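You operate a simulated robot arm through the tools that you are given. There is no shell and no other tool. Be economical: measure what you need, move in short steps, check, and stop when the job is done.

You are at the controls of a simulated robot arm. One attempt, no reset.

## Task
Put one of the small cans from the taped area of the wooden table on the green disc.
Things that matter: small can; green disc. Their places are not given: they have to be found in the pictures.

The check looks at the end state, three seconds after you hand in, the way a careful person would. Anything else that was tipped, shoved, dropped, spilled or broken makes it a failure.

## Robot
A 7-joint arm with a two-finger parallel gripper, fixed in place. Base frame: the origin is at the foot of the arm, x ahead of it, y to its left, z up; the work surface is at about z = 0. Units: m, degrees, N and s.
With the tool pointing down near the work surface it reaches from about 0.22 to 0.58 m from the base axis. Its first joint turns from -66.0 to 66.0 degrees. Payload 2.5 kg.
The tool frame sits at the grasp point between the pads (the TCP): z along the fingers, y along the line on which they close. The tips reach 0.023 m beyond it. Largest opening 0.094 m; finger width 0.038, thickness 0.01; the body of the gripper, 0.054 by 0.096 m, starts 0.039 m behind the TCP.
Orientation is that of the tool frame in the base frame, as a unit quaternion [x, y, z, w]. With the fingers straight down and closing along the base's y, the tool's x points along the base's -x, its y along +y and its z along -z.

## Interface
- The arm moves only by the tool send_rows. Its argument "deltas" is a list of rows, each a list of 3 entries, a list of its own where there are three numbers: the opening in per cent of the stroke, from 0 (shut) to 100 (fully open), then the shift along the base's x, y, z in units of 25 mm (1.0 is 25 mm), then the turn about the base's z in units of 4 degrees (1.0 is 4 degrees). In form: [[hand, [dx, dy, dz], twist], ...]. A call has 1 to 8 rows; each row shifts and turns the commanded pose from where the row before left it. A call with a number of a shift or a turn outside -1 to 1 is refused whole. Each row takes 0.2 s and may step no farther than 0.05 m and 8.6 degrees from the row before; otherwise, or with a gripper value out of range, the whole call is refused. Where a pose cannot be reached the arm comes as near as it can. A force on the tool above 40 N (or 10 N above the force at the start of the call, whichever is more), or a blocked arm, ends the call early, and 0.2 s more pass. Each finger travels about 0.108 m/s and halts on what it meets, pressing with about 37 N; the grip force reading is that of the motor and also rises with nothing between the fingers. The clock runs only during rows and for 0.2 s after the last one: add rows that do not move to give the fingers time. It gives the time, the measured TCP pose, the force on the tool (base axes), the opening and the grip force at its end, in the units of the frame above (readings bear some noise), and new pictures: "pictures" is both (left out), scene, wrist or none.
- Cameras (640 x 400 px; columns grow to the right, rows downward): "scene" is fixed at [0.1014, -0.4019, 0.5346]; the picture's right is [0.93, -0.38, 0.00], its down [-0.24, -0.59, -0.77] and it looks along [0.29, 0.71, -0.64] (base axes); focal length 329 px, centre (320, 200). "wrist" rides on the gripper at [-0.039, 0, -0.044] in the tool frame; the picture's right is [0.00, -1.00, 0.00], its down [0.97, 0.00, -0.24] and it looks along [0.24, 0.00, 0.97] (tool axes); focal length 218 px, centre (320, 200).
- probe_pixels(camera, pixels): for up to 12 pixels [column, row] of the newest picture of that camera ("zoom" is the newest enlarged one), the place [x, y, z] in the base frame of the surface seen there, good to about 0.002 m. The clock stands still meanwhile.
- close_up(camera, box): a new picture of the part [left, top, right, bottom] of that camera's present view, enlarged. The clock stands still meanwhile.
- finish_job(): hands the job in; it is judged then, once.

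Work in short steps. Measure before you move; look again where a grasp or a placing could have gone wrong, and mend it. You have 60 turns and 120 pictures in all, those below and enlarged ones among them. Open the gripper and draw the arm clear of the work before you hand the job in, unless the task says otherwise; then end with one line.

The tools are called after "Emit:" as name(argument=value, ...) on one line, values as JSON. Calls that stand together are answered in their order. send_rows: Moves the arm, as the interface text tells. Its arguments: {"type":"object","properties":{"deltas":{"type":"array"},"pictures":{"type":"string","enum":["both","scene","wrist","none"]}},"required":["deltas"]} The other tools are called the same way: probe_pixels (camera, pixels) gives the place of the surface under pixels of a picture; close_up (camera, box) takes an enlarged picture of a part of a camera's view; finish_job () hands the job in.

At the start:

```text
time_s: 0.0
eef_pos: [0.3442, -0.0101, 0.2756]
ee_rot: [0.0, 1.0, 0.001, 0.0]
force: [0.7, 0.1, -0.1]
finger_gap: 0.0942
gripper_force: 0.1
```

scene: 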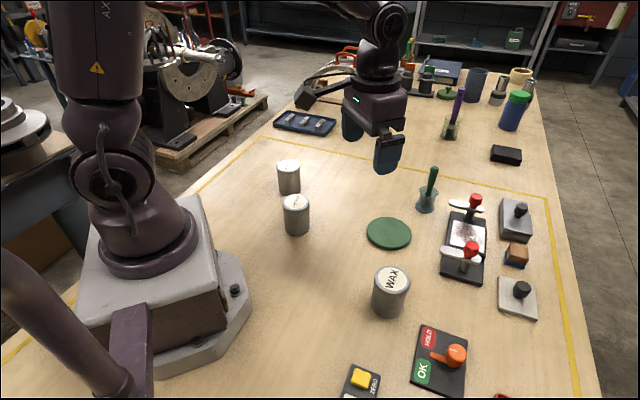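
wrist: 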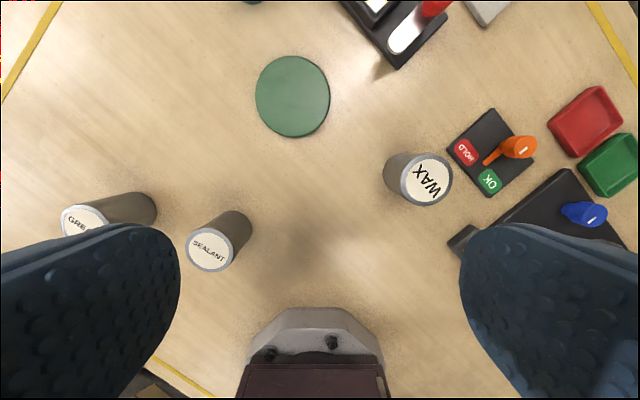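

Three cans are visible: scene about (289,178), (296,215) and WAX (390,290), with the green disc at (389,233). I'll measure their sizes and places.

Emit:
probe_pixels(camera="scene", pixels=[[289, 164], [289, 193], [296, 201], [283, 201], [309, 201], [297, 233], [391, 278], [373, 278], [409, 278], [387, 313], [389, 232], [367, 232]])

Emit:
probe_pixels(camera="wrist", pixels=[[292, 96], [256, 96], [329, 96], [292, 58], [292, 136], [208, 250], [187, 250], [231, 250], [427, 181], [402, 181], [452, 181], [85, 221]])

Emit:
close_up(camera="scene", box=[240, 140, 440, 330])

```text
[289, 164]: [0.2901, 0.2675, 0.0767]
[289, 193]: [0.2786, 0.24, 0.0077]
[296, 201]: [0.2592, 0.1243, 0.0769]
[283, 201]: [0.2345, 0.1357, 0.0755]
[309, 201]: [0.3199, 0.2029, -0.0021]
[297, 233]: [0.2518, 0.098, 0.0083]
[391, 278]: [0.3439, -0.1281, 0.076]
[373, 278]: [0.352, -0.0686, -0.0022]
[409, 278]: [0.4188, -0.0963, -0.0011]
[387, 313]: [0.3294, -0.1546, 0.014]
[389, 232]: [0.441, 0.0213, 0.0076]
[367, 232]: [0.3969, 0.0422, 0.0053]
```

```text
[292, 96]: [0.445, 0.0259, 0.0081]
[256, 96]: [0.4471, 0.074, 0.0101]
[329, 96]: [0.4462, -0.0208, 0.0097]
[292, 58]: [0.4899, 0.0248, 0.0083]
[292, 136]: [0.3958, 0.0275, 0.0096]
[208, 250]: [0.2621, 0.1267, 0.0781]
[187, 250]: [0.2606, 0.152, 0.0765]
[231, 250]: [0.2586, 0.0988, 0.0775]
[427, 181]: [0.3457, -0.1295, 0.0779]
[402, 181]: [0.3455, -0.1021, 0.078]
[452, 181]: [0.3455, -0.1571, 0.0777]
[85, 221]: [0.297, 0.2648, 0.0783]
```

```text
2.11 times, centred on (340, 235) of scene
```

zoom: 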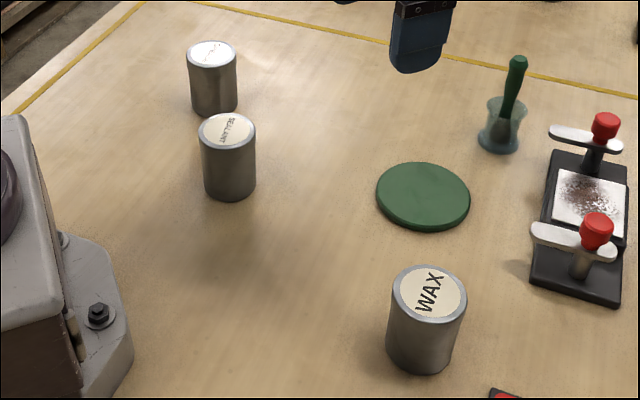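

All three cans are alike (about 55 mm across, 77 mm tall). I choose SEALANT, with its top centre near (0.261, 0.1255), since its surroundings are clear. The disc centre is near (0.444, 0.026) with its top at z≈0.009. I move above the can first.

Emit:
send_rows(deltas=[[100, [-0.555, 0.904, 0], 0], [100, [-0.555, 0.904, 0], 0], [100, [-0.555, 0.904, 0], 0], [100, [-0.555, 0.904, 0], 0], [100, [-0.555, 0.904, 0], 0], [100, [-0.555, 0.904, 0], 0], [100, [0, 0, -1], 0], [100, [0, 0, -1], 0]])

```text
time_s: 1.8
eef_pos: [0.2614, 0.1267, 0.2263]
ee_rot: [0.0, 1.0, 0.0, 0.0]
force: [0.0, 0.0, -0.3]
finger_gap: 0.094
gripper_force: 0.1
```

scene: 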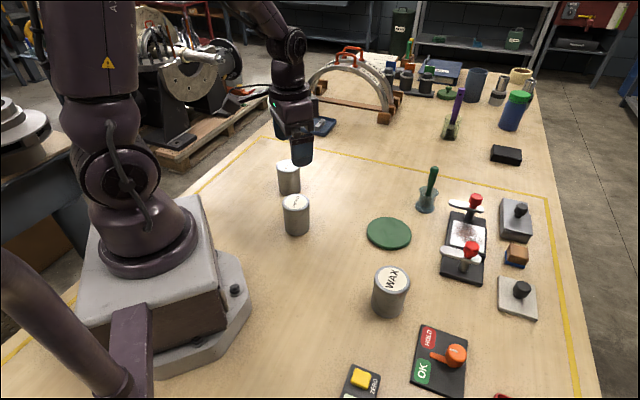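
wrist: 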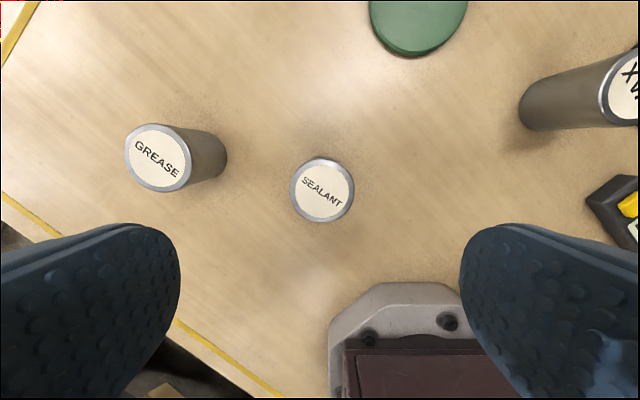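

The can is centred at about (322,190) in the wrist picture; I check its edges from here before descending.

Emit:
probe_pixels(camera="wrist", pixels=[[322, 190], [293, 190], [351, 190], [322, 160], [322, 219]])

```text
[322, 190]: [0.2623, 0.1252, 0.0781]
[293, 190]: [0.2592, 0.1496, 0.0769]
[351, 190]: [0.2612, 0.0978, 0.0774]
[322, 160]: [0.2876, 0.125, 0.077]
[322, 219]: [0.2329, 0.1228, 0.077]
```

The can centre is (0.261, 0.124). I shift y by about -2 mm and go down to z≈0.05.

Emit:
send_rows(deltas=[[100, [0, -0.1, -1], 0], [100, [0, 0, -1], 0], [100, [0, 0, -1], 0], [100, [0, 0, -1], 0], [100, [0, 0, -1], 0], [100, [0, 0, -1], 0], [100, [0, 0, -1], 0], [100, [0, 0, 0], 0]])

```text
time_s: 3.6
eef_pos: [0.2604, 0.1248, 0.052]
ee_rot: [0.0, 1.0, 0.0, 0.0]
force: [0.4, -0.4, 0.0]
finger_gap: 0.094
gripper_force: 0.1
```

scene: 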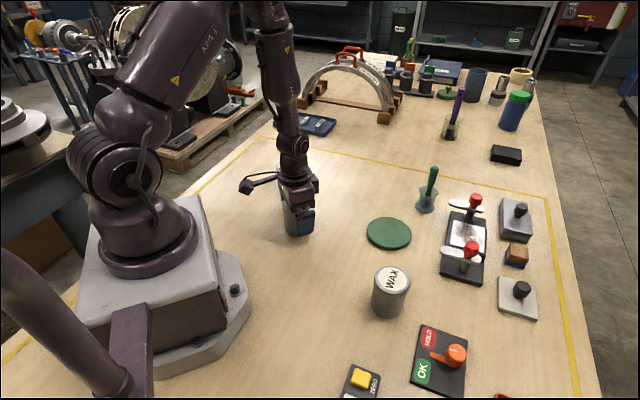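
wrist: 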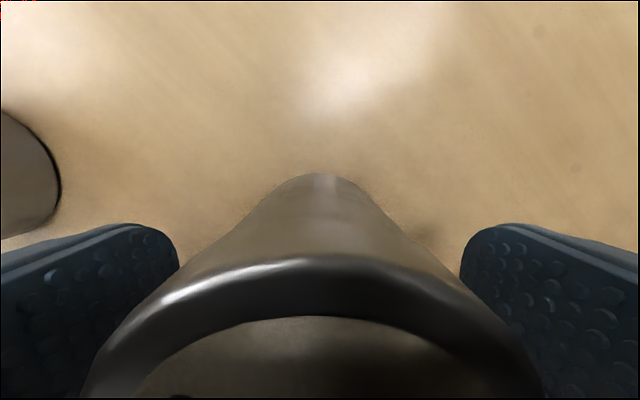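

The can is between the fingers and the grease can is clear of the left one. I close gently and stay in place.

Emit:
send_rows(deltas=[[75, [0, 0, 0], 0], [60, [0, 0, 0], 0], [50, [0, 0, 0], 0], [45, [0, 0, 0], 0], [45, [0, 0, 0], 0]], pictures="wrist")

```text
time_s: 4.8
eef_pos: [0.2603, 0.1254, 0.053]
ee_rot: [0.0, 1.0, -0.001, 0.0]
force: [0.6, 0.2, -0.2]
finger_gap: 0.0591
gripper_force: 37.0
```

wrist: 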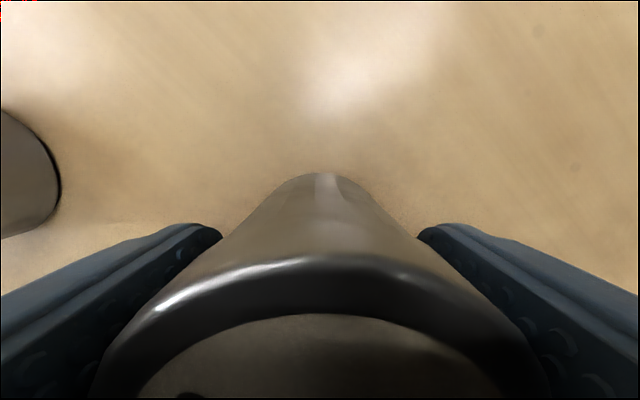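

The fingers stopped at 59 mm with 37 N, so the can is held. I lift it by 75 mm and check.

Emit:
send_rows(deltas=[[40, [0, 0, 0.5], 0], [40, [0, 0, 0.5], 0], [40, [0, 0, 1], 0], [40, [0, 0, 1], 0], [40, [0, 0, 0], 0]])

```text
time_s: 6.0
eef_pos: [0.2605, 0.1231, 0.1256]
ee_rot: [0.0, 1.0, -0.001, 0.0]
force: [-0.5, -0.4, -2.3]
finger_gap: 0.0591
gripper_force: 37.3
```

scene: 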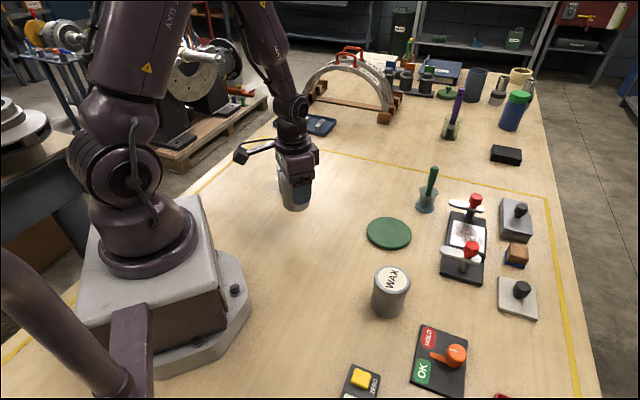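
wrist: 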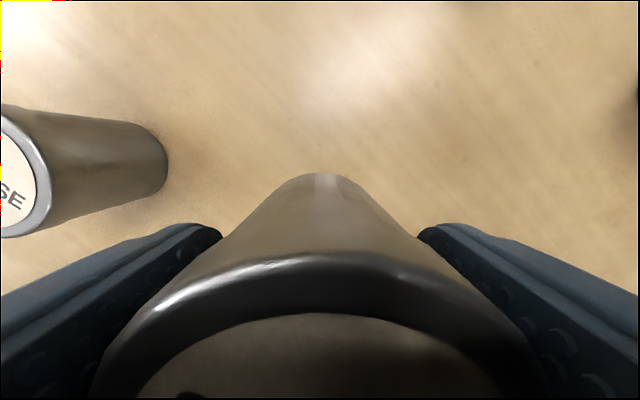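

The can lifted cleanly and GREASE stands untouched. I carry it to the disc centre (0.443, 0.026).

Emit:
send_rows(deltas=[[40, [0.915, -0.49, 0], 0], [40, [0.915, -0.49, 0], 0], [40, [0.915, -0.49, 0], 0], [40, [0.915, -0.49, 0], 0], [40, [0.915, -0.49, 0], 0], [40, [0.915, -0.49, 0], 0], [40, [0.915, -0.49, 0], 0], [40, [0.915, -0.49, 0], 0]])

Emit:
probe_pixels(camera="scene", pixels=[[427, 207], [433, 172], [370, 240], [411, 233]])

```text
time_s: 7.8
eef_pos: [0.4432, 0.0268, 0.1244]
ee_rot: [0.0, 1.0, -0.001, -0.001]
force: [0.0, 0.1, -1.6]
finger_gap: 0.0591
gripper_force: 36.9
```

scene: 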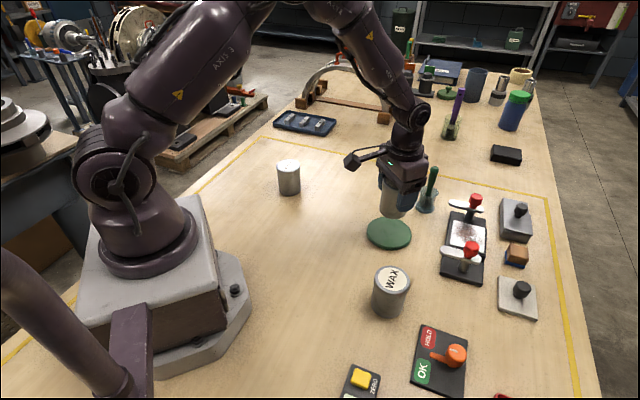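
wrist: 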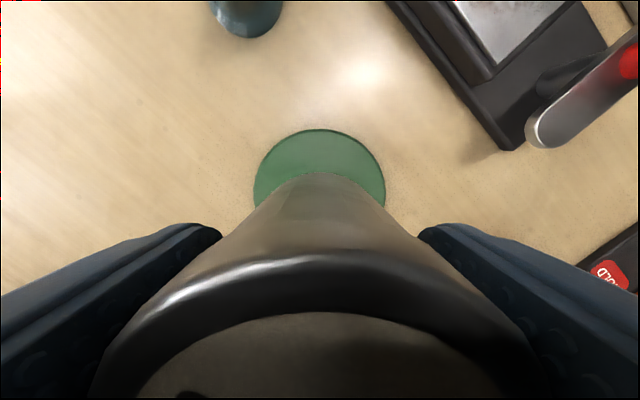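

```text
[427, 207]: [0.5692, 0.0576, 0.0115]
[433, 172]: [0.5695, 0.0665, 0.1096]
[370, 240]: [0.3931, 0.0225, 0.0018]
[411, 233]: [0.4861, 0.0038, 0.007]
```

The can is above the disc, and the mortar with its brush at x≈0.57 is well clear. I lower about 60 mm, to just above contact.

Emit:
send_rows(deltas=[[40, [0, 0, -0.8], 0], [40, [0, 0, -0.8], 0], [40, [0, 0, -0.5], 0], [40, [0, 0, -0.2], 0], [40, [0, 0, -0.1], 0], [40, [0, 0, 0], 0]])

```text
time_s: 9.2
eef_pos: [0.4441, 0.0268, 0.064]
ee_rot: [0.0, 1.0, 0.0, 0.0]
force: [0.3, -0.1, -2.0]
finger_gap: 0.059
gripper_force: 37.6
```

scene: 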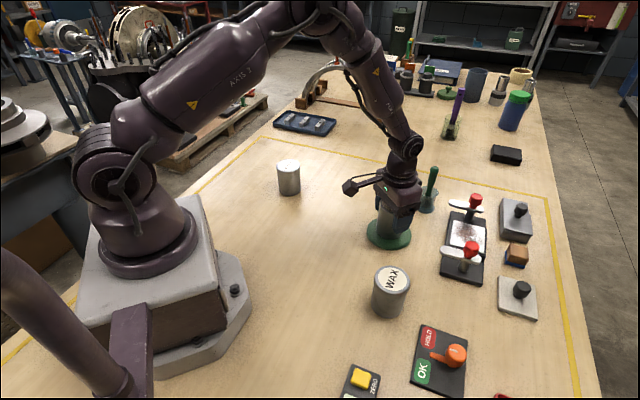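
wrist: 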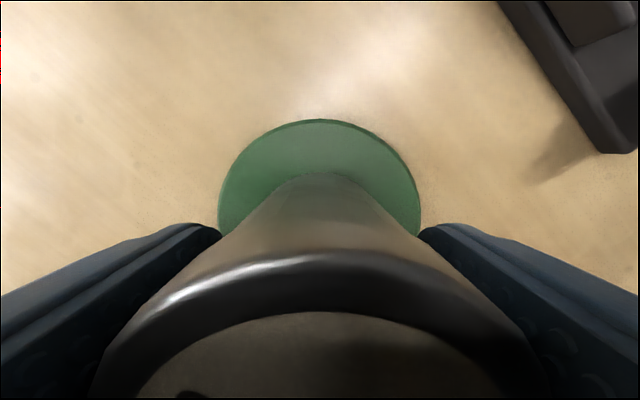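

No contact yet (the force is only the can's weight). I lower in 1 mm steps until the force changes.

Emit:
send_rows(deltas=[[40, [0, 0, -0.04], 0], [40, [0, 0, -0.04], 0], [40, [0, 0, 0], 0]], pictures="none")

```text
time_s: 10.0
eef_pos: [0.4442, 0.0265, 0.0634]
ee_rot: [0.0, 1.0, -0.001, 0.0]
force: [0.7, -0.5, -1.7]
finger_gap: 0.0593
gripper_force: 36.8
```

Still carrying the weight at -1.7 N; I go down a bit further.

Emit:
send_rows(deltas=[[40, [0, 0, -0.04], 0], [40, [0, 0, -0.04], 0], [40, [0, 0, 0], 0]], pictures="none")

```text
time_s: 10.8
eef_pos: [0.4432, 0.027, 0.0624]
ee_rot: [0.0, 1.0, 0.0, 0.001]
force: [-7.9, -1.4, 21.9]
finger_gap: 0.0593
gripper_force: 37.0
```

Contact now (22 N upward). I ease up by about 1 mm and open gently.

Emit:
send_rows(deltas=[[40, [0, 0, 0.03], 0], [66, [0, 0, 0], 0], [72, [0, 0, 0], 0], [85, [0, 0, 0], 0], [95, [0, 0, 0], 0], [95, [0, 0, 0], 0]])

```text
time_s: 12.2
eef_pos: [0.4432, 0.0266, 0.0629]
ee_rot: [0.0, 1.0, 0.0, 0.0]
force: [0.7, -0.8, -0.8]
finger_gap: 0.0895
gripper_force: 0.1
```

scene: 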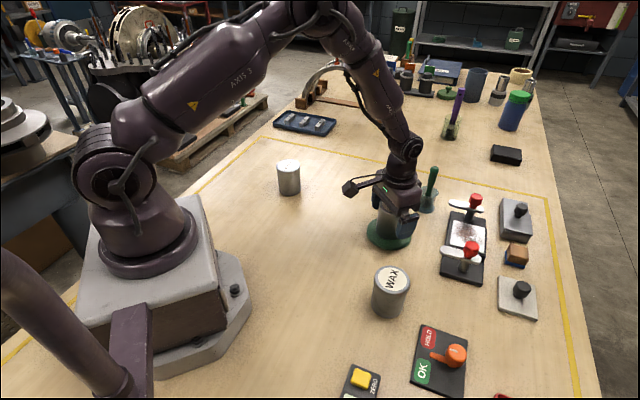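
wrist: 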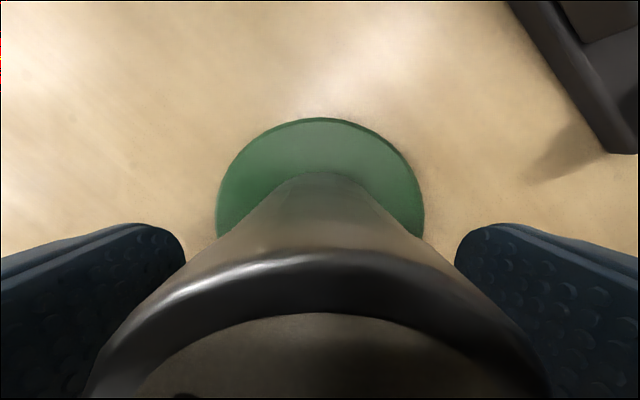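

The fingers are free on both sides and the can stands on the disc. I withdraw straight up, then back a little.

Emit:
send_rows(deltas=[[100, [0, 0, 0.4], 0], [100, [0, 0, 0.8], 0], [100, [0, 0, 1], 0], [100, [0, 0, 1], 0], [100, [0, 0, 1], 0], [100, [0, 0, 1], 0], [100, [-1, 0, 1], 0], [100, [-1, 0, 1], 0]])

```text
time_s: 14.0
eef_pos: [0.3923, 0.025, 0.2425]
ee_rot: [0.0, 1.0, 0.0, 0.0]
force: [-0.5, -0.9, 0.9]
finger_gap: 0.0939
gripper_force: 0.0
```

scene: 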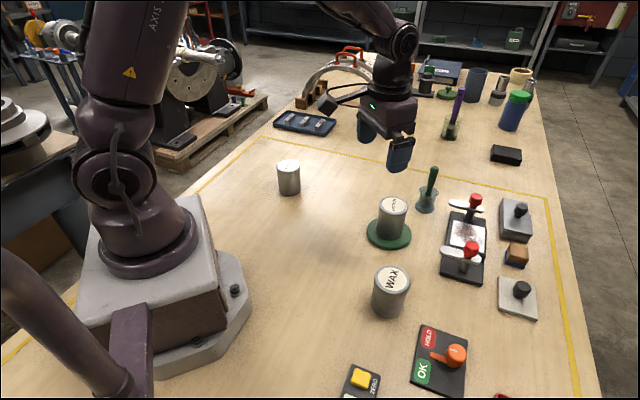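
wrist: 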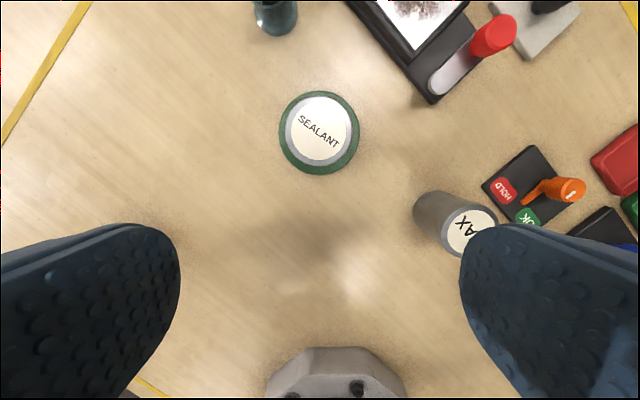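

The SEALANT can stands upright and central on the disc (scene 391,222). Everything else is unchanged and the arm is clear, so I hand in.

Emit:
finish_job()

```text
The job is handed in.
```

The SEALANT can is standing upright at the centre of the green disc; nothing else was moved, and the open gripper was clear of the work when I handed in.
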